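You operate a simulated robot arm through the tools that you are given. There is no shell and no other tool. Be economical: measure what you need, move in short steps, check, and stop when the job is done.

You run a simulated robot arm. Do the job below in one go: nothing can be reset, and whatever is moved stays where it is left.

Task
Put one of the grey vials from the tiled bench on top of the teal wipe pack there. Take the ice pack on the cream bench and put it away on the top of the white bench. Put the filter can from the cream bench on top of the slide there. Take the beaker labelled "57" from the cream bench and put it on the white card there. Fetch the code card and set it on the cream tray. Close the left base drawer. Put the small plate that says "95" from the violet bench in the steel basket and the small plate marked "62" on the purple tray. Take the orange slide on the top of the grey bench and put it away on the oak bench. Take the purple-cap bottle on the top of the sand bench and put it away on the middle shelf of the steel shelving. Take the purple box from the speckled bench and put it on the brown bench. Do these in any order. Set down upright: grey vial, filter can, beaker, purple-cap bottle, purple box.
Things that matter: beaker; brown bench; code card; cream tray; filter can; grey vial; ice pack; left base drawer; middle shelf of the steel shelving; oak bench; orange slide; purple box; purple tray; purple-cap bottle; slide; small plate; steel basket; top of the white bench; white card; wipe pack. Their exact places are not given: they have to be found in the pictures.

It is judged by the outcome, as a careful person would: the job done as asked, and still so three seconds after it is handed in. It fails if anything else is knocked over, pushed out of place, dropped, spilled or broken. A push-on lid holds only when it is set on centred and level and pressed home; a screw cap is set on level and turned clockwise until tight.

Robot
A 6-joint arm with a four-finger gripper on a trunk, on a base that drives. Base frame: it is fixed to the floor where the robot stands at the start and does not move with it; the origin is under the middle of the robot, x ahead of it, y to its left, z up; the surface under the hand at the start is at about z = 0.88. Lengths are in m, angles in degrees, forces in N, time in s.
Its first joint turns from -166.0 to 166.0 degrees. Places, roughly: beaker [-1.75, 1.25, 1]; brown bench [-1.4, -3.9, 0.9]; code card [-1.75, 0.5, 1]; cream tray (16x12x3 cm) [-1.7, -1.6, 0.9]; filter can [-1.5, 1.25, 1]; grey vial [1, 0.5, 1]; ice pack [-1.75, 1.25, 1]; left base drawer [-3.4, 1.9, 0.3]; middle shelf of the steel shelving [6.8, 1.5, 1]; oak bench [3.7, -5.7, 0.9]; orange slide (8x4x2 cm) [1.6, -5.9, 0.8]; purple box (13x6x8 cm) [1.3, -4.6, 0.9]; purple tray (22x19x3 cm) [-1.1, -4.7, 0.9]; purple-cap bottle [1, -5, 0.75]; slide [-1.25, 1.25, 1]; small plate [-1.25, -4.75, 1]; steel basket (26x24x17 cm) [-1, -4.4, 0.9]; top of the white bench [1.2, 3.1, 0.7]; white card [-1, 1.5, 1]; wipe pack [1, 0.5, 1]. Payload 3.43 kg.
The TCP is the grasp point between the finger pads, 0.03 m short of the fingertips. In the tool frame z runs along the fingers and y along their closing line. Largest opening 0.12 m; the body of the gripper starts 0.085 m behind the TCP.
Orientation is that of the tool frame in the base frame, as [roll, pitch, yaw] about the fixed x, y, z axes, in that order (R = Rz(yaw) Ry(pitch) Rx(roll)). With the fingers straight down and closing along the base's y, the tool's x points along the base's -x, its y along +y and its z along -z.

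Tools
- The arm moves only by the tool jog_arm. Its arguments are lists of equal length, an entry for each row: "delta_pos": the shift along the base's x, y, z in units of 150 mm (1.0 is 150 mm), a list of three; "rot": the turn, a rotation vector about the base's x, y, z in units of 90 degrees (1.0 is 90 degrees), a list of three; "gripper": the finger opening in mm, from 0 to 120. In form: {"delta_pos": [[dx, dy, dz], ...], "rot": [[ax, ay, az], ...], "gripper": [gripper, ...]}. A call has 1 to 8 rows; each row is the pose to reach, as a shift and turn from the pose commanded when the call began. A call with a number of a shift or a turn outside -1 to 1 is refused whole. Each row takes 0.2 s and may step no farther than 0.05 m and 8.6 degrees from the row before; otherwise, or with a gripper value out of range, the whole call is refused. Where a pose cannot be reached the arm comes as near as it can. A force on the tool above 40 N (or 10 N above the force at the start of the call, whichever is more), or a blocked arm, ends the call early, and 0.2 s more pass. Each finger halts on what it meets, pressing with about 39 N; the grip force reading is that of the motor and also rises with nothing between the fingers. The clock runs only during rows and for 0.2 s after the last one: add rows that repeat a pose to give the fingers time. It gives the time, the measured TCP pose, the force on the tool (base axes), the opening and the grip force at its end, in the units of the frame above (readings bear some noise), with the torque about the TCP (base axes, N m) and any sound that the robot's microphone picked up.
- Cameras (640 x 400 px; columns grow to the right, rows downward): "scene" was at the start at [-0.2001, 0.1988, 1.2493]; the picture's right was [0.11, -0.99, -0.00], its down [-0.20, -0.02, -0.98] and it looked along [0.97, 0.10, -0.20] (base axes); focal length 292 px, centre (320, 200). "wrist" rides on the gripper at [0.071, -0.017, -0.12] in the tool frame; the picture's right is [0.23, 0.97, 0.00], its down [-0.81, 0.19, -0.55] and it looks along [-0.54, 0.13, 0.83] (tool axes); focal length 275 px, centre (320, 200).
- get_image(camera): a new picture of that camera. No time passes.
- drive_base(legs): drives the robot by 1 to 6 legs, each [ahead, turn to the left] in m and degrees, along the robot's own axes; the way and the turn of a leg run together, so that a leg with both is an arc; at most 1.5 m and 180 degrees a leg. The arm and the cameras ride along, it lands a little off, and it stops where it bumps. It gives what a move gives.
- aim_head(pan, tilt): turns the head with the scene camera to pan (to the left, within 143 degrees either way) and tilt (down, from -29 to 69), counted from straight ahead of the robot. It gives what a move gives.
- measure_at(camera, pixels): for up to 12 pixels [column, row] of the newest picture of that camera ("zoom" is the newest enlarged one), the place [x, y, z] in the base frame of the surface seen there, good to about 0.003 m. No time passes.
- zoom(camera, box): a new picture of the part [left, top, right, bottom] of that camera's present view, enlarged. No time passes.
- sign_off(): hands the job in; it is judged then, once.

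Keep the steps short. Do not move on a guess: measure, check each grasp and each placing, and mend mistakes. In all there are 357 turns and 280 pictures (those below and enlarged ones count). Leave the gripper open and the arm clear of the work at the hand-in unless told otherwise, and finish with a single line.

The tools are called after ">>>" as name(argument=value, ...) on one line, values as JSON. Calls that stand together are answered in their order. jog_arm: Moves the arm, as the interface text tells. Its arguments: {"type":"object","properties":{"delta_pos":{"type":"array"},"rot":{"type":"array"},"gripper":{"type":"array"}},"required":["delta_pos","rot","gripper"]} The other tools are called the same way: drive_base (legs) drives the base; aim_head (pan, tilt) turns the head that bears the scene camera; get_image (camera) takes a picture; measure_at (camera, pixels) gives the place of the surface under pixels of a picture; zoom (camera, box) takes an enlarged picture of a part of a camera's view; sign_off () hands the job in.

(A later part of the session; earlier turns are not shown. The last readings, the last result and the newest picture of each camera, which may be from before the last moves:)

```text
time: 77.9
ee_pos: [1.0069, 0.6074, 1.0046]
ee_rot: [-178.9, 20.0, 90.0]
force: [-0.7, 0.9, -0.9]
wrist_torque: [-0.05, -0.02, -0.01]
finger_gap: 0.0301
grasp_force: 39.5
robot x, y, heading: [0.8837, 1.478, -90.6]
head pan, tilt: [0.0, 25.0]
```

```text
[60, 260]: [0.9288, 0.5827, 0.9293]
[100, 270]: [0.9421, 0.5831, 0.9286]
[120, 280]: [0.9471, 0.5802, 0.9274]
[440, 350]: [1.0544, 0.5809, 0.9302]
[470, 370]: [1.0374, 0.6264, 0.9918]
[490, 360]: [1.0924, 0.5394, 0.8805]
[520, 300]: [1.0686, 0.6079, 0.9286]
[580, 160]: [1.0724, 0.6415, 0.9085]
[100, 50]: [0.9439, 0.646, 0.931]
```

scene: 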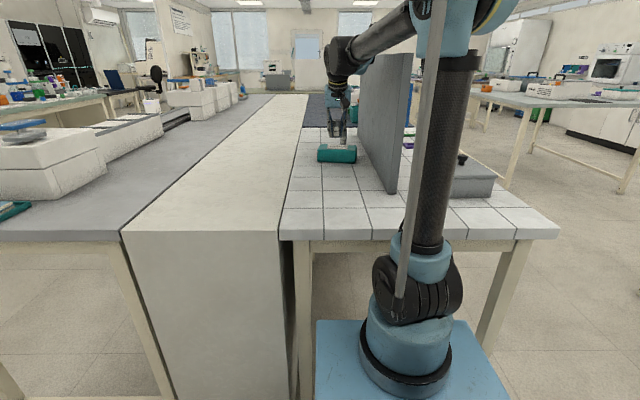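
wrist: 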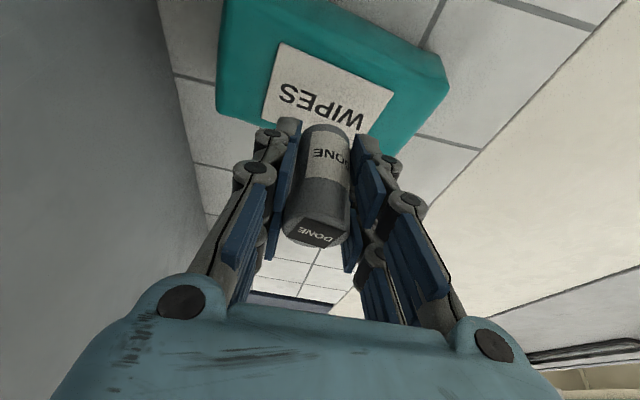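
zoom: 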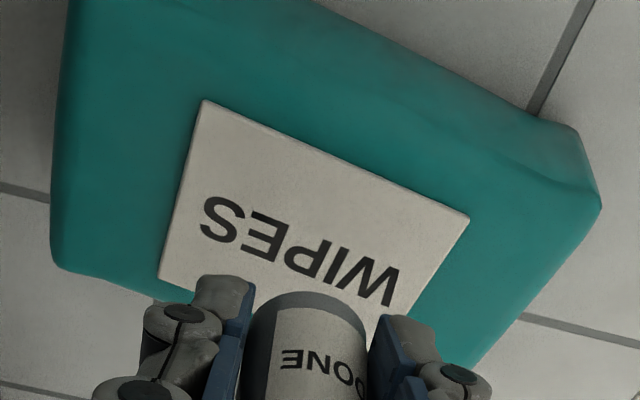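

Pack centre is about (1.005, 0.611). I'll lower about 0.031 until contact and watch the force.

>>> jog_arm(delta_pos=[[0, 0.03, -0.1], [0, 0.03, -0.17], [0, 0.03, -0.205]], rot=[[0, 0, 0], [0, 0, 0], [0, 0, 0]], gripper=[10, 10, 10])

>>> get_image(camera="wrist")

```text
time: 78.7
ee_pos: [1.0075, 0.6104, 0.9735]
ee_rot: [-178.8, 20.0, 89.9]
force: [0.1, 0.6, -0.5]
wrist_torque: [0.02, -0.03, 0.02]
finger_gap: 0.0294
grasp_force: 38.9
robot x, y, heading: [0.8856, 1.482, -90.5]
head pan, tilt: [0.0, 25.0]
```

```text
246 pictures are left
```

wrist: 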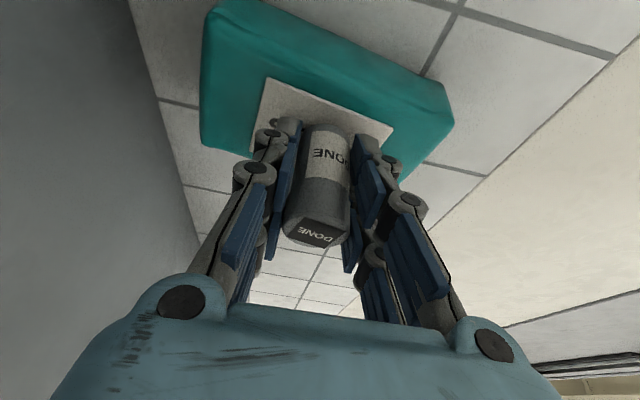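

>>> jog_arm(delta_pos=[[0, 0, -0.007], [0, 0, -0.014], [0, 0, -0.02]], rot=[[0, 0, 0], [0, 0, 0], [0, 0, 0]], gripper=[10, 10, 10])

```text
time: 79.5
ee_pos: [1.0078, 0.6116, 0.9692]
ee_rot: [-178.8, 20.1, 90.0]
force: [0.2, -0.2, -0.1]
wrist_torque: [0.01, 0.01, -0.02]
finger_gap: 0.0298
grasp_force: 38.8
robot x, y, heading: [0.8872, 1.4782, -90.6]
head pan, tilt: [0.0, 25.0]
```

>>> jog_arm(delta_pos=[[0, 0, -0.007], [0, 0, -0.014], [0, 0, -0.02]], rot=[[0, 0, 0], [0, 0, 0], [0, 0, 0]], gripper=[10, 10, 10])

>>> get_image(camera="wrist")

```text
time: 80.3
ee_pos: [1.008, 0.6108, 0.9667]
ee_rot: [-178.9, 19.9, 90.0]
force: [1.9, -0.5, 2.8]
wrist_torque: [0.02, -0.09, 0.0]
finger_gap: 0.0295
grasp_force: 39.0
robot x, y, heading: [0.8868, 1.4793, -90.5]
head pan, tilt: [0.0, 25.0]
```

```text
245 pictures are left
```

wrist: 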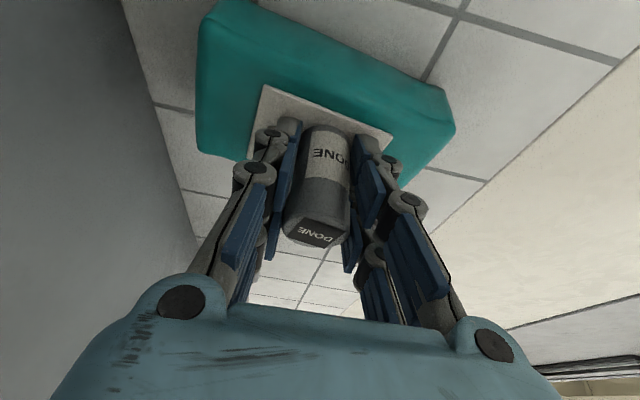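

Contact shows at 2.8 N. I'll open and back out along the tool axis.

>>> jog_arm(delta_pos=[[0, 0, 0], [0, 0, 0], [0, 0, 0], [0, 0.1, 0.27], [0, 0.2, 0.54], [0, 0.3, 0.81], [0, 0.36, 1]], rot=[[0, 0, 0], [0, 0, 0], [0, 0, 0], [0, 0, 0], [0, 0, 0], [0, 0, 0], [0, 0, 0]], gripper=[45, 65, 65, 65, 65, 65, 65])

>>> get_image(camera="wrist")

```text
time: 81.9
ee_pos: [1.0078, 0.6635, 1.1172]
ee_rot: [-178.9, 20.0, 89.9]
force: [-0.6, 0.1, 0.4]
wrist_torque: [0.04, 0.02, 0.0]
finger_gap: 0.0652
grasp_force: 0.0
robot x, y, heading: [0.8816, 1.4732, -90.4]
head pan, tilt: [0.0, 25.0]
```

```text
244 pictures are left
```

wrist: 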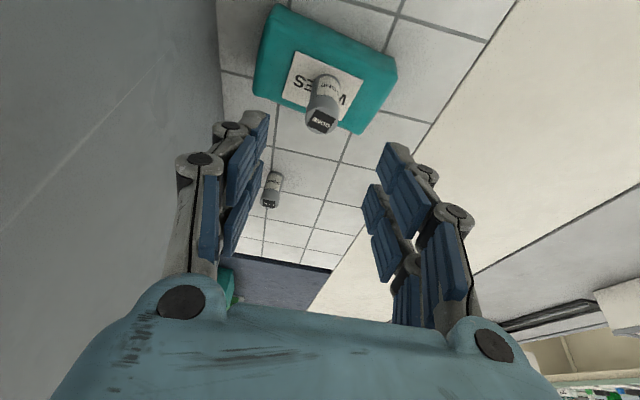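

The vial stands on the pack. I'll retract the arm up and toward the robot.

>>> jog_arm(delta_pos=[[0, 0.1, 0.3], [0, 0.2, 0.6], [0, 0.3, 0.9], [0, 0.6, 1], [0, 0.9, 1]], rot=[[0.074, 0, 0], [0.148, 0, 0], [0.222, 0, 0], [0.222, 0, 0], [0.222, 0, 0]], gripper=[65, 65, 65, 65, 65])

>>> jog_arm(delta_pos=[[-0.2, 0.2, 0.1], [-0.4, 0.4, 0.2], [-0.6, 0.6, 0.3], [-0.8, 0.8, 0.4]], rot=[[0, 0, 0], [0, 0, 0], [0, 0, 0], [0, 0, 0]], gripper=[65, 65, 65, 65])

>>> drive_base(legs=[[-0.3, 0], [0, -90], [1.2, 0]])

>>> aim_head(pan=10, tilt=20)

>>> get_image(camera="scene")

```text
time: 83.1
ee_pos: [1.0071, 0.7985, 1.2665]
ee_rot: [-178.9, 0.0, 90.0]
force: [0.0, -1.4, 0.1]
wrist_torque: [0.09, 0.04, 0.01]
finger_gap: 0.0651
grasp_force: 0.0
robot x, y, heading: [0.8852, 1.4775, -90.5]
head pan, tilt: [0.0, 25.0]
```

```text
time: 84.1
ee_pos: [0.888, 0.9187, 1.3259]
ee_rot: [-179.0, 0.0, 89.9]
force: [-0.6, -0.1, -0.2]
wrist_torque: [0.08, -0.01, -0.02]
finger_gap: 0.0652
grasp_force: 0.0
robot x, y, heading: [0.8868, 1.4746, -90.7]
head pan, tilt: [0.0, 25.0]
```

```text
time: 96.3
ee_pos: [-0.8729, 1.7807, 1.3266]
ee_rot: [-179.0, 0.1, 0.6]
force: [0.1, -0.2, 0.2]
wrist_torque: [-0.04, 0.04, -0.02]
finger_gap: 0.0649
grasp_force: 0.1
robot x, y, heading: [-0.3133, 1.7873, 180.1]
head pan, tilt: [0.0, 25.0]
```

```text
time: 97.0
ee_pos: [-0.855, 1.7792, 1.3324]
ee_rot: [-178.9, 0.7, 0.6]
force: [-0.4, 0.0, -0.5]
wrist_torque: [0.05, -0.02, 0.03]
finger_gap: 0.065
grasp_force: 0.0
robot x, y, heading: [-0.3117, 1.785, 179.9]
head pan, tilt: [10.0, 20.0]
```

```text
243 pictures are left
```

scene: 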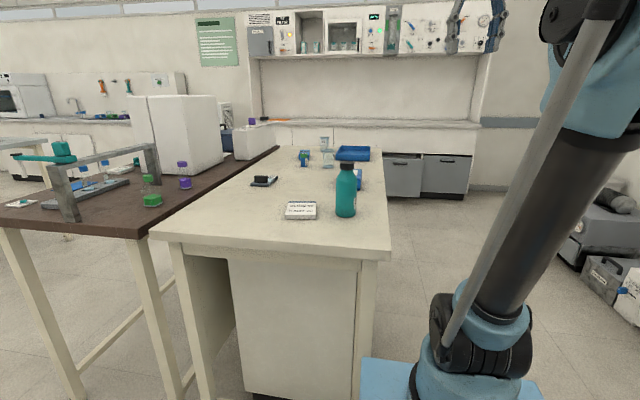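

>>> zoom(camera="scene", box=[230, 120, 400, 230])

>>> measure_at(camera="scene", pixels=[[155, 230], [388, 250], [301, 209], [345, 168], [345, 205], [262, 181], [303, 157], [327, 143], [353, 152], [327, 162], [302, 155]])

```text
3.64 times, centred on (315, 175) of scene
```

zoom: 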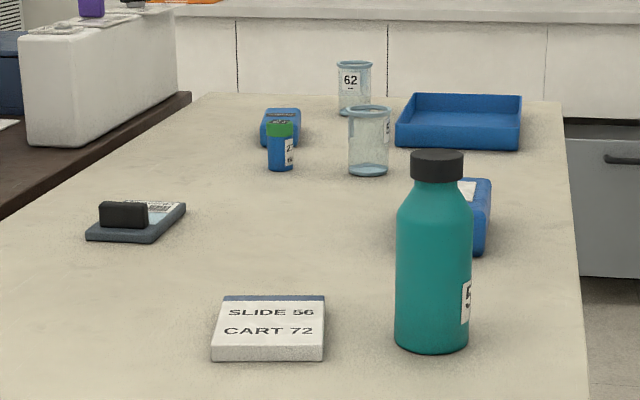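

```text
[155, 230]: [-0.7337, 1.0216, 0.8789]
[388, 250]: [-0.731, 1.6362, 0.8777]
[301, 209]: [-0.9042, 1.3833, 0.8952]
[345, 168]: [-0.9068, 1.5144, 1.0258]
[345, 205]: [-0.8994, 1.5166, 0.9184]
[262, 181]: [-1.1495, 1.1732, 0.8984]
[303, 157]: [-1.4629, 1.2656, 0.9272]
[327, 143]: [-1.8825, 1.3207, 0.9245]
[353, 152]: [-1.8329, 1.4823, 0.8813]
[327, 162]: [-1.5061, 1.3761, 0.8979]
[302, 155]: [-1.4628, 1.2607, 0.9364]
```

Items are on the cream bench. I'll drive to its open side (y+) and face it.

>>> drive_base(legs=[[0, -90], [0.35, 0], [0, 90], [1.05, 0], [0, 90]])

>>> aim_head(pan=10, tilt=35)

>>> get_image(camera="scene")

```text
time: 117.4
ee_pos: [-1.3342, 1.6011, 1.3337]
ee_rot: [-178.8, 0.7, 91.5]
force: [0.0, -0.6, 1.0]
wrist_torque: [-0.02, -0.02, 0.02]
finger_gap: 0.0649
grasp_force: 0.1
robot x, y, heading: [-1.363, 2.1435, -89.2]
head pan, tilt: [10.0, 20.0]
```

```text
time: 118.2
ee_pos: [-1.3342, 1.6171, 1.3388]
ee_rot: [-178.9, 1.4, 91.4]
force: [0.1, 0.5, 0.0]
wrist_torque: [-0.01, -0.03, 0.01]
finger_gap: 0.065
grasp_force: 0.0
robot x, y, heading: [-1.3619, 2.1429, -89.0]
head pan, tilt: [10.0, 35.0]
```

```text
241 pictures are left
```

scene: 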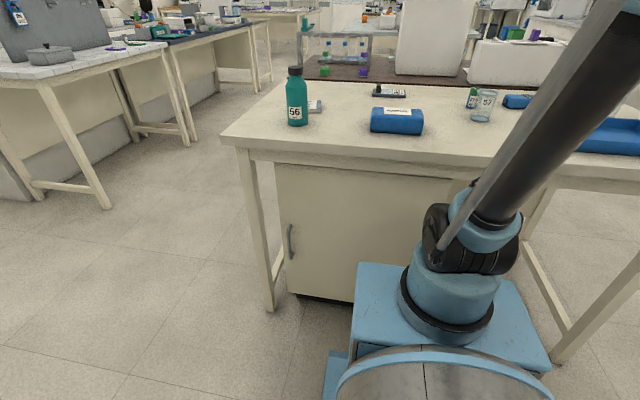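

>>> zoom(camera="scene", box=[260, 60, 540, 160])

>>> aim_head(pan=-45, tilt=30)

>>> get_image(camera="scene")

>>> get_image(camera="wrist")

```text
2.29 times, centred on (400, 110) of scene
```

zoom: 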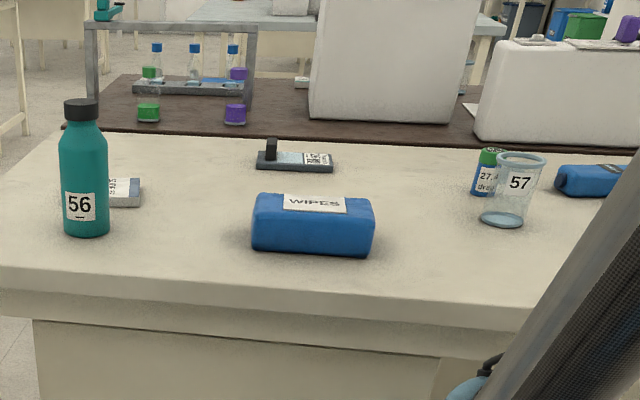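

```text
time: 119.4
ee_pos: [-1.3347, 1.6176, 1.3404]
ee_rot: [-179.0, 1.4, 91.5]
force: [0.3, -0.2, -0.8]
wrist_torque: [-0.01, 0.0, 0.01]
finger_gap: 0.065
grasp_force: 0.0
robot x, y, heading: [-1.3625, 2.1381, -89.2]
head pan, tilt: [-45.0, 30.0]
```

```text
239 pictures are left
```

scene: 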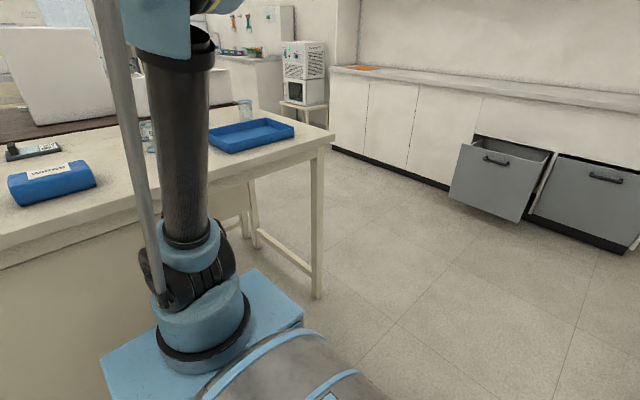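

```text
238 pictures are left
```

wrist: 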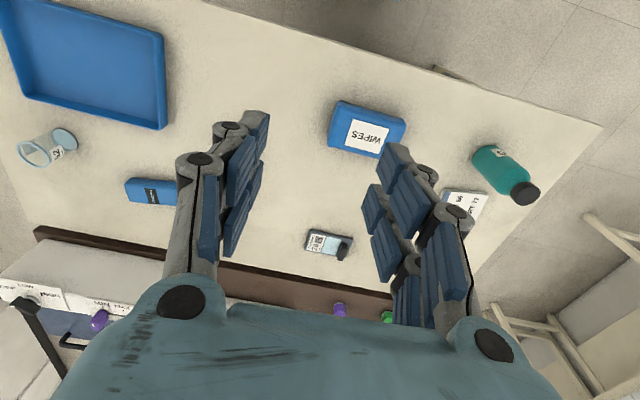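

>>> zoom(camera="wrist", box=[110, 160, 210, 220])

>>> zoom(camera="wrist", box=[290, 140, 520, 280])

>>> measure_at(camera="wrist", pixels=[[150, 193], [128, 185], [175, 200], [325, 243], [344, 250], [308, 237], [463, 203], [362, 128], [500, 170], [320, 240]])

```text
6.40 times, centred on (160, 190) of wrist
```

zoom: 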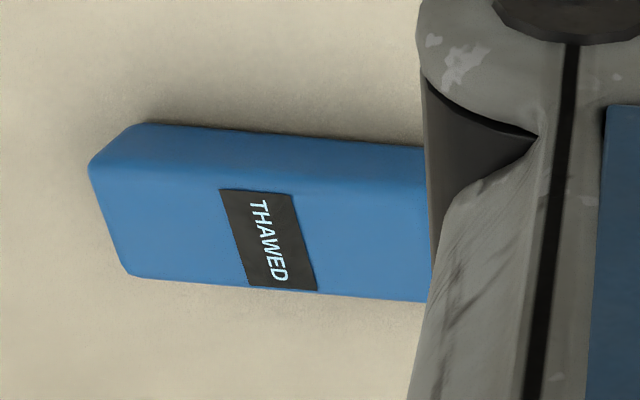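

```text
2.78 times, centred on (405, 210) of wrist
```

zoom: 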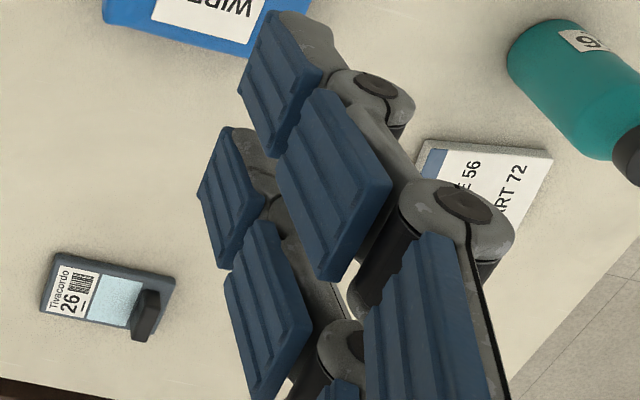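

```text
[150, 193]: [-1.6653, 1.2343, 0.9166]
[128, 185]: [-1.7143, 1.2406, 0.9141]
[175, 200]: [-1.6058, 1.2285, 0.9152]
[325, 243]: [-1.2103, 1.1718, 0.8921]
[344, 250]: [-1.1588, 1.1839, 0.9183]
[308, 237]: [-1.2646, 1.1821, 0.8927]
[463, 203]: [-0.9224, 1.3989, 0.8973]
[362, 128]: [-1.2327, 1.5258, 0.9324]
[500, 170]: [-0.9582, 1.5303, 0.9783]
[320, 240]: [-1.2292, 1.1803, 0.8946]
```

The ice pack is the "THAWED" block at about (-1.65, 1.234). The slide, the card and beaker 57 are identified. I'll drive a bit closer and look at the can and beaker from above.

>>> drive_base(legs=[[0.11, 0]])

>>> jog_arm(delta_pos=[[-0.25, 0.05, 0], [-0.5, 0.1, 0], [-0.75, 0.2, 0], [-0.9, 0.3, 0]], rot=[[0, 0, 0], [0, 0, 0], [0, 0, 0], [0, 0, 0]], gripper=[70, 90, 110, 120])

>>> get_image(camera="wrist")

```text
time: 120.6
ee_pos: [-1.3328, 1.5061, 1.3381]
ee_rot: [-178.9, 1.3, 91.5]
force: [1.4, 0.7, -0.2]
wrist_torque: [-0.03, -0.01, -0.02]
finger_gap: 0.0649
grasp_force: 0.0
robot x, y, heading: [-1.3616, 2.0321, -89.1]
head pan, tilt: [-45.0, 30.0]
```

```text
time: 121.6
ee_pos: [-1.467, 1.566, 1.345]
ee_rot: [-178.9, 2.1, 91.4]
force: [0.1, -0.4, 0.0]
wrist_torque: [0.04, -0.02, -0.03]
finger_gap: 0.1201
grasp_force: 0.0
robot x, y, heading: [-1.3632, 2.0294, -89.0]
head pan, tilt: [-45.0, 30.0]
```

```text
235 pictures are left
```

wrist: 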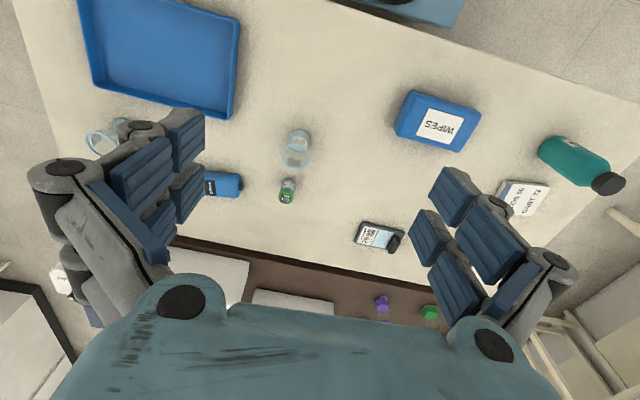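

>>> zoom(camera="wrist", box=[200, 110, 420, 260])

>>> measure_at(camera="zoom", pixels=[[250, 252], [232, 250], [268, 258], [258, 205], [118, 220], [475, 340], [480, 390], [590, 355], [565, 395], [283, 120], [290, 70], [530, 350]])

```text
2.67 times, centred on (310, 185) of wrist
```

zoom: 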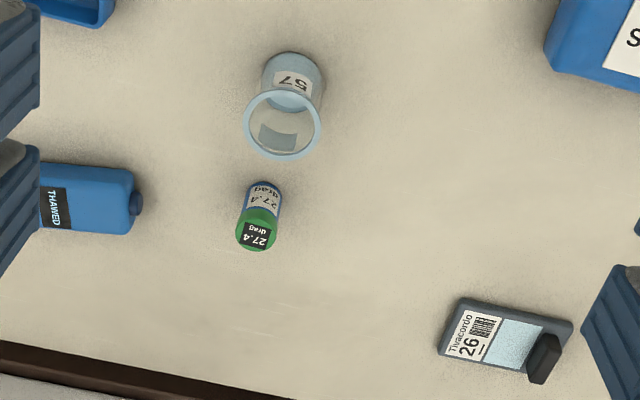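

```text
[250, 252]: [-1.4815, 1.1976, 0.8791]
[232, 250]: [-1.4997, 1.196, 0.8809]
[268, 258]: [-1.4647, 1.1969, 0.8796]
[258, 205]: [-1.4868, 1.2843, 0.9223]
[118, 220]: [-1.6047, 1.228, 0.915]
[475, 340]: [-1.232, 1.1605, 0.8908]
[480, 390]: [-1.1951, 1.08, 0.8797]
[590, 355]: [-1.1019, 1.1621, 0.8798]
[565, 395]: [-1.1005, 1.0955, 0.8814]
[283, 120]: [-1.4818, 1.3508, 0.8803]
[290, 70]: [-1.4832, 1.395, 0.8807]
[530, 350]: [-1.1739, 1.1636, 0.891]
```

>>> measure_at(camera="zoom", pixels=[[256, 233], [243, 235], [272, 238], [257, 190], [460, 315], [450, 350], [520, 370], [550, 325], [545, 350], [540, 380], [505, 345], [280, 95]])

```text
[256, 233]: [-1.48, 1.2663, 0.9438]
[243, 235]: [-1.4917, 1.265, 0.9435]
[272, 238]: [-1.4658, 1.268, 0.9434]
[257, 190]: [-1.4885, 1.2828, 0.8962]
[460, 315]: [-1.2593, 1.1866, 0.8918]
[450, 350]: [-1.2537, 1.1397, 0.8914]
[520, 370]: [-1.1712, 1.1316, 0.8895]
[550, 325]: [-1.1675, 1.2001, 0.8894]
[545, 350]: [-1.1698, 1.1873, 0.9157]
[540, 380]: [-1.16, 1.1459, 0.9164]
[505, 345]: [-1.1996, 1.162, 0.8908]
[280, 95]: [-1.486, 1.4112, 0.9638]
```

The can's centre is about (-1.479, 1.267) with its top at 0.944. I'll level the tool and go down to it.

>>> jog_arm(delta_pos=[[0, -0.17, -0.19], [-0.01, -0.34, -0.38], [-0.02, -0.51, -0.57], [-0.03, -0.67, -0.77]], rot=[[0.006, 0.003, 0], [0.012, 0.006, 0], [0.018, 0.009, 0], [0.023, 0.012, 0]], gripper=[90, 70, 60, 60])

>>> jog_arm(delta_pos=[[0, -0.17, -0.19], [-0.01, -0.34, -0.38], [-0.02, -0.51, -0.57], [-0.03, -0.67, -0.77]], rot=[[0, 0, 0], [0, 0, 0], [0, 0, 0], [0, 0, 0]], gripper=[60, 60, 60, 60])

>>> jog_arm(delta_pos=[[0, -0.17, -0.19], [-0.01, -0.34, -0.38], [-0.02, -0.5, -0.57], [-0.02, -0.65, -0.7]], rot=[[0, 0, 0], [0, 0, 0], [0, 0, 0], [0, 0, 0]], gripper=[60, 60, 60, 60])

>>> get_image(camera="wrist")

```text
time: 122.6
ee_pos: [-1.4719, 1.4673, 1.2288]
ee_rot: [-177.8, 0.0, 91.4]
force: [0.3, 0.0, 0.1]
wrist_torque: [-0.01, 0.03, 0.01]
finger_gap: 0.0601
grasp_force: 0.0
robot x, y, heading: [-1.3616, 2.0325, -89.4]
head pan, tilt: [-45.0, 30.0]
```

```text
time: 123.6
ee_pos: [-1.4761, 1.3675, 1.1154]
ee_rot: [-177.9, 0.1, 91.7]
force: [0.3, 0.4, 0.3]
wrist_torque: [-0.07, -0.02, 0.01]
finger_gap: 0.0601
grasp_force: 0.0
robot x, y, heading: [-1.3604, 2.0326, -89.3]
head pan, tilt: [-45.0, 30.0]
```

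```text
time: 124.6
ee_pos: [-1.4797, 1.2693, 1.0102]
ee_rot: [-177.8, 0.0, 91.6]
force: [0.1, 0.8, 0.8]
wrist_torque: [-0.02, 0.03, 0.0]
finger_gap: 0.0599
grasp_force: 0.0
robot x, y, heading: [-1.3567, 2.034, -89.2]
head pan, tilt: [-45.0, 30.0]
```

```text
233 pictures are left
```

wrist: 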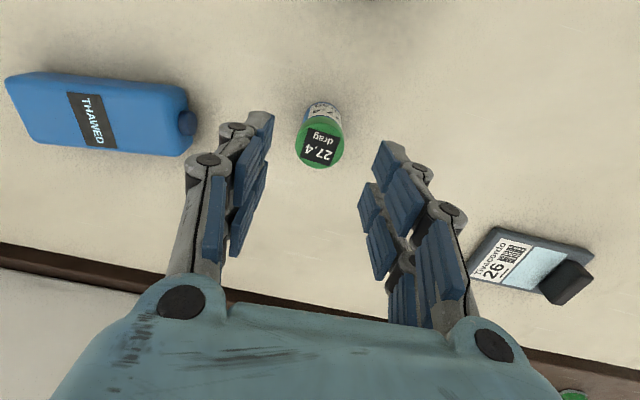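

>>> measure_at(camera="wrist", pixels=[[320, 146], [298, 144], [343, 150], [320, 163], [318, 128]])

>>> measure_at(camera="wrist", pixels=[[530, 265], [492, 232], [475, 275], [588, 250], [565, 275], [590, 270], [545, 295], [570, 297]])

```text
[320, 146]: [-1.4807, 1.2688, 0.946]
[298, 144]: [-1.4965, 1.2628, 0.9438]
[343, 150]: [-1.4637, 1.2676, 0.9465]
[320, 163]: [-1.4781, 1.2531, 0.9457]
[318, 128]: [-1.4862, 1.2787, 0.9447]
```

```text
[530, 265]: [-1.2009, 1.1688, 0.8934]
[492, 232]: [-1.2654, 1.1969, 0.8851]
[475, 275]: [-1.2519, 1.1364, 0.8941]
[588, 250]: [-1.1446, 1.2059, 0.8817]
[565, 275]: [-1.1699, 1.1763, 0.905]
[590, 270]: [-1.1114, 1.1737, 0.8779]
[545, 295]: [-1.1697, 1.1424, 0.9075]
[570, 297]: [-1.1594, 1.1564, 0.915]
```

>>> jog_arm(delta_pos=[[0, -0.01, -0.19], [0, -0.015, -0.38], [0, -0.015, -0.57], [0, -0.015, -0.57]], rot=[[0, -0.012, 0], [0, -0.024, 0], [0, -0.024, 0], [0, -0.024, 0]], gripper=[60, 60, 60, 60])

>>> jog_arm(delta_pos=[[0, 0, 0], [0, 0, 0], [0, 0, 0], [0, 0, 0]], rot=[[0, 0, 0], [0, 0, 0], [0, 0, 0], [0, 0, 0]], gripper=[40, 10, 10, 10])

>>> jog_arm(delta_pos=[[0, 0, 0.25], [0, 0, 0.5], [0, 0, 0.75]], rot=[[0, 0, 0], [0, 0, 0], [0, 0, 0]], gripper=[10, 10, 10])

>>> get_image(camera="wrist")

```text
time: 125.6
ee_pos: [-1.48, 1.2664, 0.9234]
ee_rot: [180.0, 0.0, 91.5]
force: [0.1, 0.2, 0.2]
wrist_torque: [0.01, -0.04, 0.02]
finger_gap: 0.0599
grasp_force: 0.0
robot x, y, heading: [-1.3611, 2.0294, -89.2]
head pan, tilt: [-45.0, 30.0]
```

```text
time: 126.6
ee_pos: [-1.4808, 1.2654, 0.9245]
ee_rot: [180.0, 0.1, 91.4]
force: [0.1, -0.5, 0.5]
wrist_torque: [0.02, 0.0, -0.01]
finger_gap: 0.0332
grasp_force: 39.4
robot x, y, heading: [-1.3593, 2.0327, -89.0]
head pan, tilt: [-45.0, 30.0]
```

```text
time: 127.4
ee_pos: [-1.4811, 1.265, 1.0359]
ee_rot: [-180.0, 0.1, 91.6]
force: [0.2, 0.6, 0.7]
wrist_torque: [0.0, -0.03, 0.0]
finger_gap: 0.0334
grasp_force: 39.0
robot x, y, heading: [-1.3569, 2.0314, -89.2]
head pan, tilt: [-45.0, 30.0]
```

```text
232 pictures are left
```

wrist: 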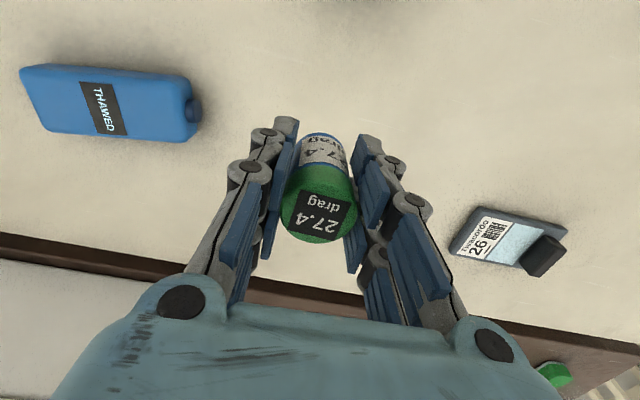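

>>> jog_arm(delta_pos=[[0.293, -0.11, 0], [0.587, -0.22, 0], [0.88, -0.33, 0]], rot=[[0, 0, 0], [0, 0, 0], [0, 0, 0]], gripper=[10, 10, 10])

>>> jog_arm(delta_pos=[[0.293, -0.11, 0], [0.587, -0.22, 0], [0.88, -0.33, 0], [0.88, -0.33, -0.2], [0.88, -0.33, -0.4]], rot=[[0, 0, 0], [0, 0, 0], [0, 0, 0], [0, 0, 0], [0, 0, 0]], gripper=[10, 10, 10, 10, 10])

>>> get_image(camera="wrist")

```text
time: 128.2
ee_pos: [-1.3476, 1.2175, 1.0366]
ee_rot: [180.0, 0.1, 91.5]
force: [-0.3, 0.2, -0.3]
wrist_torque: [-0.02, 0.02, -0.01]
finger_gap: 0.0333
grasp_force: 39.4
robot x, y, heading: [-1.3585, 2.0302, -89.0]
head pan, tilt: [-45.0, 30.0]
```

```text
time: 129.4
ee_pos: [-1.2153, 1.1682, 0.9752]
ee_rot: [179.9, 0.2, 91.5]
force: [0.3, 0.1, 0.2]
wrist_torque: [0.01, -0.03, -0.03]
finger_gap: 0.0334
grasp_force: 39.1
robot x, y, heading: [-1.3573, 2.0288, -89.5]
head pan, tilt: [-45.0, 30.0]
```

```text
231 pictures are left
```

wrist: 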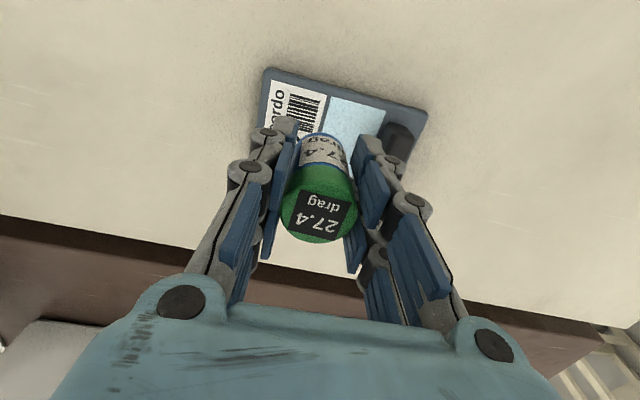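

>>> jog_arm(delta_pos=[[-0.015, -0.015, -0.1], [-0.015, -0.015, -0.2], [-0.015, -0.015, -0.235], [-0.015, -0.015, -0.25]], rot=[[0, 0, 0], [0, 0, 0], [0, 0, 0], [0, 0, 0]], gripper=[10, 10, 10, 10])

>>> get_image(camera="wrist")

```text
time: 130.4
ee_pos: [-1.2182, 1.1651, 0.9384]
ee_rot: [180.0, 0.1, 91.5]
force: [0.2, 0.2, 0.1]
wrist_torque: [0.02, 0.01, 0.0]
finger_gap: 0.0329
grasp_force: 38.6
robot x, y, heading: [-1.3606, 2.0329, -88.9]
head pan, tilt: [-45.0, 30.0]
```

```text
230 pictures are left
```

wrist: 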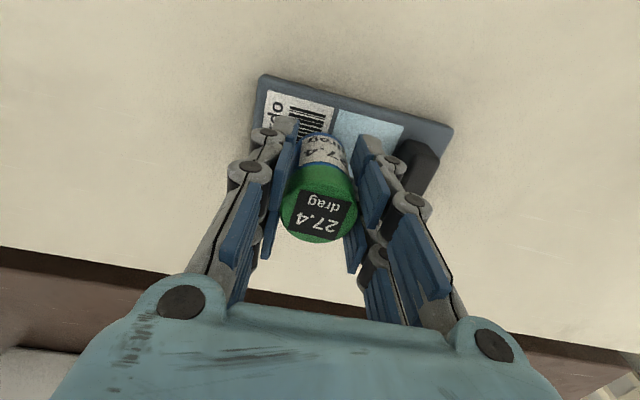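

>>> jog_arm(delta_pos=[[0, 0, -0.008], [0, 0, -0.016], [0, 0, -0.024]], rot=[[0, 0, 0], [0, 0, 0], [0, 0, 0]], gripper=[10, 10, 10])

```text
time: 131.2
ee_pos: [-1.2193, 1.1659, 0.9353]
ee_rot: [180.0, 0.0, 91.5]
force: [1.0, -1.8, 15.9]
wrist_torque: [-0.1, -0.04, -0.02]
finger_gap: 0.033
grasp_force: 38.9
robot x, y, heading: [-1.3627, 2.0301, -89.3]
head pan, tilt: [-45.0, 30.0]
```

It is in contact. I'll ease off slightly, open a little and lift away.

>>> jog_arm(delta_pos=[[0, 0, 0.01], [0, 0, 0.01], [0, 0, 0.01], [0, 0, 0.25], [0, 0, 0.5], [0, 0, 0.8]], rot=[[0, 0, 0], [0, 0, 0], [0, 0, 0], [0, 0, 0], [0, 0, 0], [0, 0, 0]], gripper=[48, 48, 48, 48, 48, 48])

>>> get_image(camera="wrist")

```text
time: 132.6
ee_pos: [-1.2185, 1.1646, 1.0547]
ee_rot: [180.0, 0.1, 91.5]
force: [0.7, -1.2, 0.4]
wrist_torque: [0.03, 0.02, 0.0]
finger_gap: 0.048
grasp_force: 0.0
robot x, y, heading: [-1.3605, 2.0306, -89.2]
head pan, tilt: [-45.0, 30.0]
```

```text
229 pictures are left
```

wrist: 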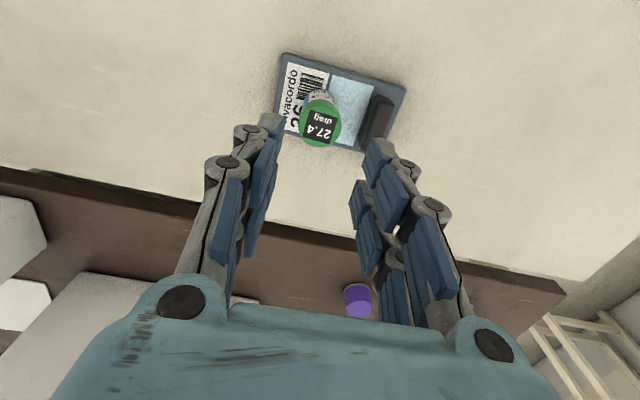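

The filter can stands on the slide. Next is beaker 57; I'll move over it.

>>> jog_arm(delta_pos=[[0, 0, 0.3], [-0.2, 0.2, 0.4], [-0.4, 0.4, 0.5], [-0.6, 0.6, 0.6], [-0.8, 0.8, 0.7], [-0.9, 0.95, 0.75]], rot=[[0, 0, 0], [0, 0, 0], [0, 0, 0], [0, 0, 0], [0, 0, 0], [0, 0, 0]], gripper=[60, 80, 100, 120, 120, 120])

>>> jog_arm(delta_pos=[[-0.3, 0.1, 0.1], [-0.6, 0.3, 0.2], [-0.88, 0.5, 0.3]], rot=[[0, 0, 0], [0, 0, 0], [0, 0, 0]], gripper=[120, 120, 120])

>>> get_image(camera="wrist")

```text
time: 134.0
ee_pos: [-1.3535, 1.3068, 1.1682]
ee_rot: [-179.9, 0.1, 91.5]
force: [0.6, -1.0, 0.4]
wrist_torque: [0.03, -0.01, 0.0]
finger_gap: 0.1203
grasp_force: 0.0
robot x, y, heading: [-1.3587, 2.0338, -89.0]
head pan, tilt: [-45.0, 30.0]
```

```text
refused: row 2 steps farther than a row can; nothing moved
```

```text
228 pictures are left
```

wrist: 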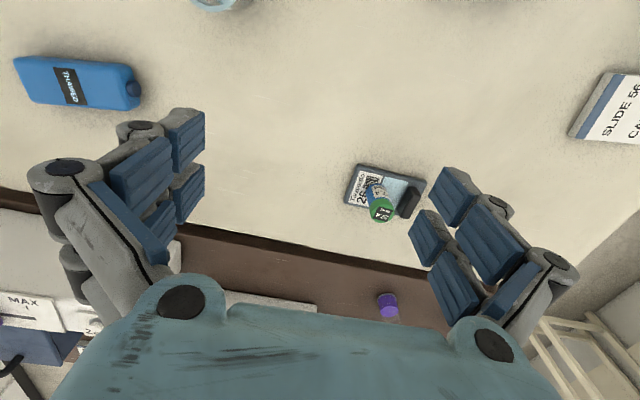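

>>> jog_arm(delta_pos=[[-0.22, 0.22, 0], [-0.44, 0.44, 0], [-0.66, 0.66, 0], [-0.88, 0.88, 0]], rot=[[0, 0, 0], [0, 0, 0], [0, 0, 0], [0, 0, 0]], gripper=[120, 120, 120, 120])

>>> get_image(camera="wrist")

```text
time: 135.0
ee_pos: [-1.4867, 1.4393, 1.1672]
ee_rot: [180.0, 0.1, 91.5]
force: [0.3, -0.6, -0.4]
wrist_torque: [0.0, -0.01, 0.0]
finger_gap: 0.12
grasp_force: 0.1
robot x, y, heading: [-1.3594, 2.0284, -89.5]
head pan, tilt: [-45.0, 30.0]
```

```text
227 pictures are left
```

wrist: 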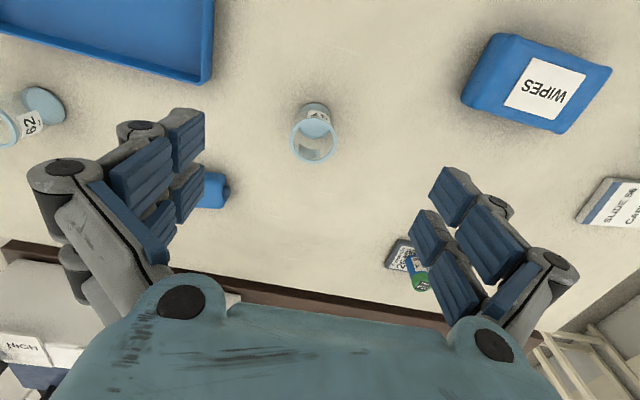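

>>> zoom(camera="wrist", box=[275, 90, 355, 180])

>>> measure_at(camera="zoom", pixels=[[310, 60], [310, 310], [130, 200], [430, 200], [290, 120], [400, 130], [250, 60], [380, 130], [200, 300]])

```text
4.44 times, centred on (315, 135) of wrist
```

zoom: 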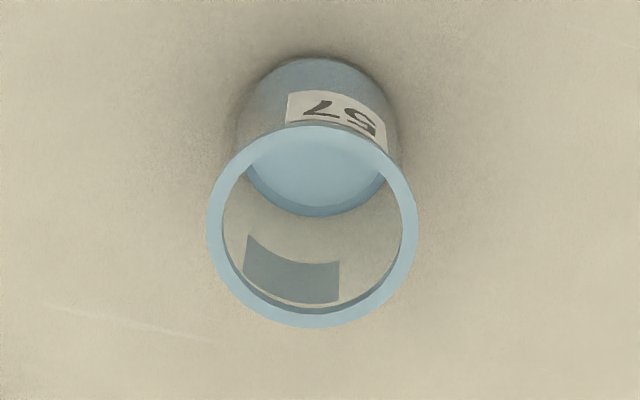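

```text
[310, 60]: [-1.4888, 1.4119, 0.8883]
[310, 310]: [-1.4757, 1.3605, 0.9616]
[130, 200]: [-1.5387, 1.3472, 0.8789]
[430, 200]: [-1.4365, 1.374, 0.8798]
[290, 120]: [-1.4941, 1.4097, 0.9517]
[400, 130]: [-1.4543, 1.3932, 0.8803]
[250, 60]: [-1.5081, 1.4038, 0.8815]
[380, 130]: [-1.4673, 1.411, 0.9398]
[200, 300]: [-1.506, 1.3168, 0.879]
```

>>> jog_arm(delta_pos=[[0.01, -0.1, -0.2], [0.02, -0.2, -0.45], [0.02, -0.35, -0.7], [0.02, -0.35, -0.9]], rot=[[0, 0, 0], [0, 0, 0], [0, 0, 0], [0, 0, 0]], gripper=[120, 110, 100, 100])

>>> get_image(camera="wrist")

```text
time: 136.0
ee_pos: [-1.483, 1.3866, 1.0315]
ee_rot: [180.0, 0.1, 91.5]
force: [-0.5, 0.0, -0.2]
wrist_torque: [-0.02, 0.0, 0.01]
finger_gap: 0.0999
grasp_force: 0.0
robot x, y, heading: [-1.3585, 2.0296, -89.2]
head pan, tilt: [-45.0, 30.0]
```

```text
225 pictures are left
```

wrist: 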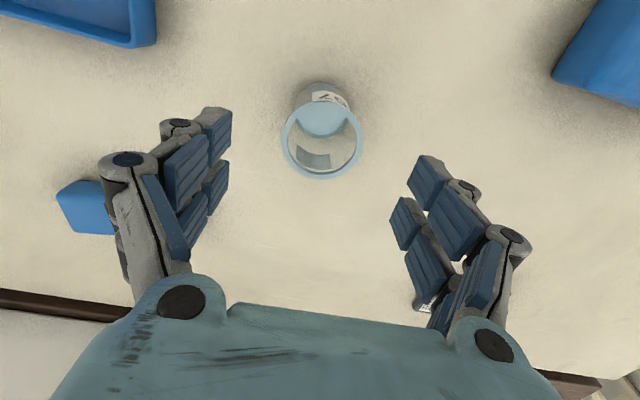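

>>> jog_arm(delta_pos=[[0, 0, -0.24], [0, 0, -0.48], [0, 0, -0.7], [0, 0, -0.7]], rot=[[0, 0, 0], [0, 0, 0], [0, 0, 0], [0, 0, 0]], gripper=[100, 100, 100, 100])

>>> get_image(camera="wrist")

```text
time: 137.0
ee_pos: [-1.483, 1.387, 0.9274]
ee_rot: [180.0, 0.1, 91.4]
force: [-0.2, 0.5, 0.5]
wrist_torque: [0.01, 0.01, 0.03]
finger_gap: 0.1
grasp_force: 0.0
robot x, y, heading: [-1.3537, 2.0323, -89.0]
head pan, tilt: [-45.0, 30.0]
```

```text
224 pictures are left
```

wrist: 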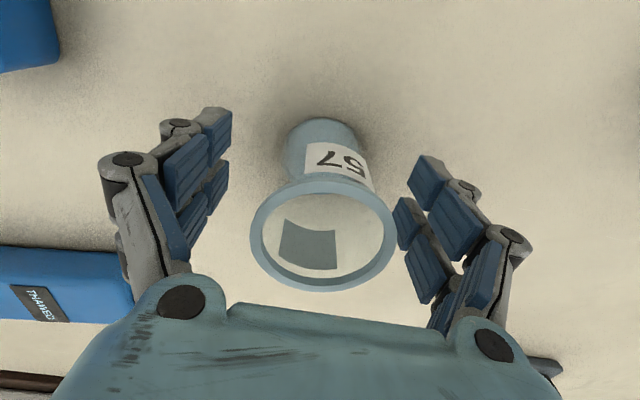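

>>> jog_arm(delta_pos=[[0, 0, 0], [0, 0, 0], [0, 0, 0], [0, 0, 0], [0, 0, 0]], rot=[[0, 0, 0], [0, 0, 0], [0, 0, 0], [0, 0, 0], [0, 0, 0]], gripper=[75, 55, 35, 20, 20])

>>> jog_arm(delta_pos=[[0, 0, 0.25], [0, 0, 0.5], [0, 0, 0.75], [0, 0, 1]], rot=[[0, 0, 0], [0, 0, 0], [0, 0, 0], [0, 0, 0]], gripper=[20, 20, 20, 20])

>>> get_image(camera="wrist")

```text
time: 138.2
ee_pos: [-1.4821, 1.3864, 0.9284]
ee_rot: [180.0, 0.0, 91.5]
force: [0.3, 1.0, 1.6]
wrist_torque: [0.0, -0.07, 0.0]
finger_gap: 0.0497
grasp_force: 38.9
robot x, y, heading: [-1.3608, 2.0315, -89.3]
head pan, tilt: [-45.0, 30.0]
```

```text
time: 139.2
ee_pos: [-1.4819, 1.3883, 1.0767]
ee_rot: [-180.0, 0.1, 91.5]
force: [0.2, -0.4, -0.9]
wrist_torque: [0.0, 0.01, 0.0]
finger_gap: 0.0496
grasp_force: 39.0
robot x, y, heading: [-1.3629, 2.0319, -89.1]
head pan, tilt: [-45.0, 30.0]
```

```text
223 pictures are left
```

wrist: 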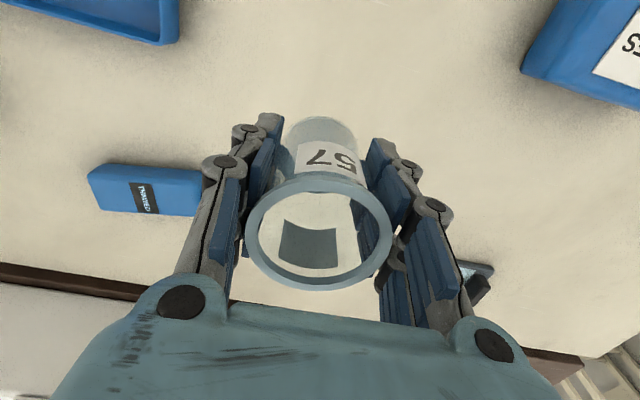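

The beaker is held. I'll carry it over to the white card.

>>> jog_arm(delta_pos=[[0.3, 0, 0.1], [0.6, 0, 0.2], [0.92, 0, 0.3]], rot=[[0, 0, 0], [0, 0, 0], [0, 0, 0]], gripper=[20, 20, 20])

>>> jog_arm(delta_pos=[[0.31, 0, 0], [0.62, 0, 0], [0.92, 0, 0]], rot=[[0, 0, 0], [0, 0, 0], [0, 0, 0]], gripper=[20, 20, 20])

>>> jog_arm(delta_pos=[[0.31, 0, 0], [0.62, 0, 0], [0.92, 0, 0]], rot=[[0, 0, 0], [0, 0, 0], [0, 0, 0]], gripper=[20, 20, 20])

>>> get_image(camera="wrist")

```text
refused: row 3 steps farther than a row can; nothing moved
```

```text
time: 140.0
ee_pos: [-1.3432, 1.3882, 1.0781]
ee_rot: [-180.0, 0.1, 91.5]
force: [0.1, 0.7, -0.4]
wrist_torque: [-0.01, -0.03, 0.0]
finger_gap: 0.0494
grasp_force: 38.9
robot x, y, heading: [-1.3597, 2.0339, -89.6]
head pan, tilt: [-45.0, 30.0]
```

```text
time: 140.8
ee_pos: [-1.2074, 1.388, 1.0776]
ee_rot: [-180.0, 0.1, 91.5]
force: [0.2, 1.2, -0.4]
wrist_torque: [0.0, -0.03, 0.01]
finger_gap: 0.0497
grasp_force: 39.1
robot x, y, heading: [-1.3603, 2.0335, -89.3]
head pan, tilt: [-45.0, 30.0]
```

```text
222 pictures are left
```

wrist: 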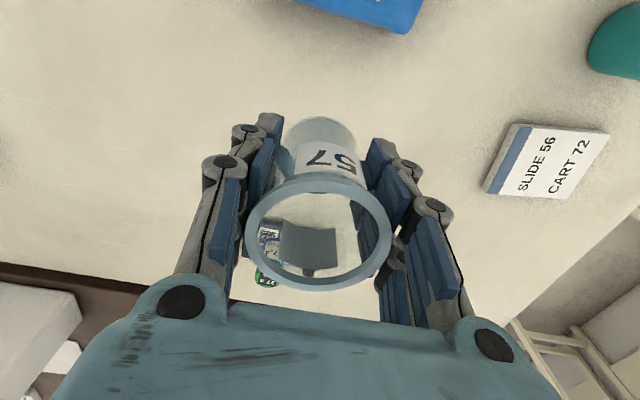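

>>> measure_at(camera="wrist", pixels=[[516, 128], [607, 135], [575, 195], [486, 190], [545, 163], [592, 50]])

```text
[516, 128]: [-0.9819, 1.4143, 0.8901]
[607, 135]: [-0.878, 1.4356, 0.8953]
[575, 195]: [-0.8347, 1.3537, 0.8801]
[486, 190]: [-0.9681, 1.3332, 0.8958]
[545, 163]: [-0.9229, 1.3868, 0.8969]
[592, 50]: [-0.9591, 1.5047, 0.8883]
```

>>> jog_arm(delta_pos=[[0.31, 0, 0], [0.62, 0, 0], [0.945, -0.02, 0]], rot=[[0, 0, 0], [0, 0, 0], [0, 0, 0]], gripper=[20, 20, 20])

>>> jog_arm(delta_pos=[[0.31, 0, 0], [0.62, 0, 0], [0.945, -0.02, 0], [0.945, -0.02, -0.3], [0.945, -0.02, -0.6]], rot=[[0, 0, 0], [0, 0, 0], [0, 0, 0], [0, 0, 0], [0, 0, 0]], gripper=[20, 20, 20, 20, 20])

>>> get_image(camera="wrist")

```text
time: 141.6
ee_pos: [-1.0657, 1.3853, 1.0786]
ee_rot: [180.0, 0.1, 91.5]
force: [-0.6, 0.2, -0.5]
wrist_torque: [-0.05, -0.01, -0.02]
finger_gap: 0.0495
grasp_force: 38.6
robot x, y, heading: [-1.359, 2.0291, -89.1]
head pan, tilt: [-45.0, 30.0]
```

```text
time: 142.8
ee_pos: [-0.9245, 1.3834, 0.9867]
ee_rot: [-180.0, 0.1, 91.5]
force: [-0.4, 0.3, -0.7]
wrist_torque: [0.0, 0.02, 0.0]
finger_gap: 0.0496
grasp_force: 39.0
robot x, y, heading: [-1.3607, 2.0304, -89.2]
head pan, tilt: [-45.0, 30.0]
```

```text
221 pictures are left
```

wrist: 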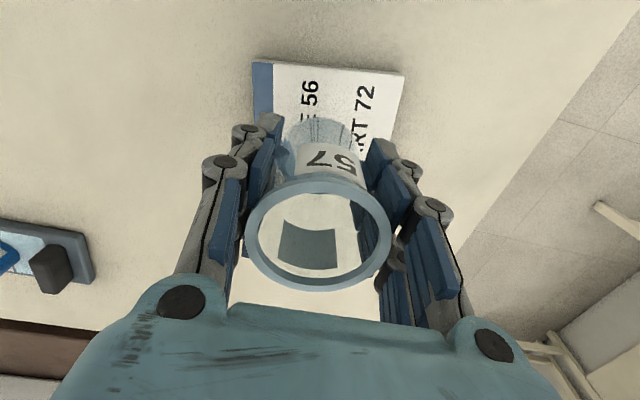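

>>> jog_arm(delta_pos=[[0, 0, -0.12], [0, 0, -0.22], [0, 0, -0.25], [0, 0, -0.265]], rot=[[0, 0, 0], [0, 0, 0], [0, 0, 0], [0, 0, 0]], gripper=[20, 20, 20, 20])

>>> jog_arm(delta_pos=[[0, 0, -0.007], [0, 0, -0.014]], rot=[[0, 0, 0], [0, 0, 0]], gripper=[20, 20])

```text
time: 143.8
ee_pos: [-0.9233, 1.3829, 0.9474]
ee_rot: [-179.9, 0.1, 91.5]
force: [-0.1, 0.6, -0.1]
wrist_torque: [0.05, 0.01, -0.02]
finger_gap: 0.0496
grasp_force: 39.3
robot x, y, heading: [-1.3614, 2.0283, -89.2]
head pan, tilt: [-45.0, 30.0]
```

```text
time: 144.4
ee_pos: [-0.9238, 1.3818, 0.9459]
ee_rot: [-179.9, 0.0, 91.5]
force: [1.2, 0.3, -0.1]
wrist_torque: [0.01, 0.01, 0.0]
finger_gap: 0.0495
grasp_force: 39.5
robot x, y, heading: [-1.356, 2.0341, -89.4]
head pan, tilt: [-45.0, 30.0]
```

>>> jog_arm(delta_pos=[[0, 0, -0.007], [0, 0, -0.014], [0, 0, -0.02]], rot=[[0, 0, 0], [0, 0, 0], [0, 0, 0]], gripper=[20, 20, 20])

```text
time: 145.2
ee_pos: [-0.9232, 1.3806, 0.9428]
ee_rot: [-179.9, 0.1, 91.5]
force: [0.5, -1.8, 14.4]
wrist_torque: [-0.15, 0.02, 0.01]
finger_gap: 0.0496
grasp_force: 38.8
robot x, y, heading: [-1.3623, 2.0287, -89.3]
head pan, tilt: [-45.0, 30.0]
```

Contact. I'll ease up, open to 75 mm and lift.

>>> jog_arm(delta_pos=[[0, 0, 0.012], [0, 0, 0.012], [0, 0, 0.012], [0, 0, 0.3], [0, 0, 0.6], [0, 0, 0.9]], rot=[[0, 0, 0], [0, 0, 0], [0, 0, 0], [0, 0, 0], [0, 0, 0], [0, 0, 0]], gripper=[60, 85, 85, 85, 85, 85])

>>> get_image(camera="wrist")

```text
time: 146.6
ee_pos: [-0.9244, 1.3805, 1.078]
ee_rot: [-180.0, 0.1, 91.5]
force: [0.6, 0.5, -1.2]
wrist_torque: [0.01, -0.05, 0.0]
finger_gap: 0.0851
grasp_force: 0.1
robot x, y, heading: [-1.3578, 2.0296, -89.2]
head pan, tilt: [-45.0, 30.0]
```

```text
220 pictures are left
```

wrist: 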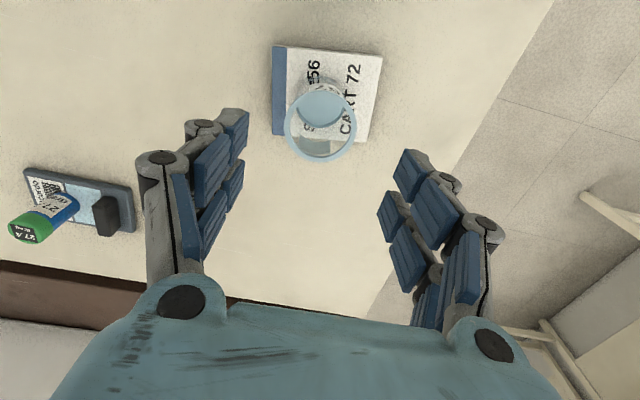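

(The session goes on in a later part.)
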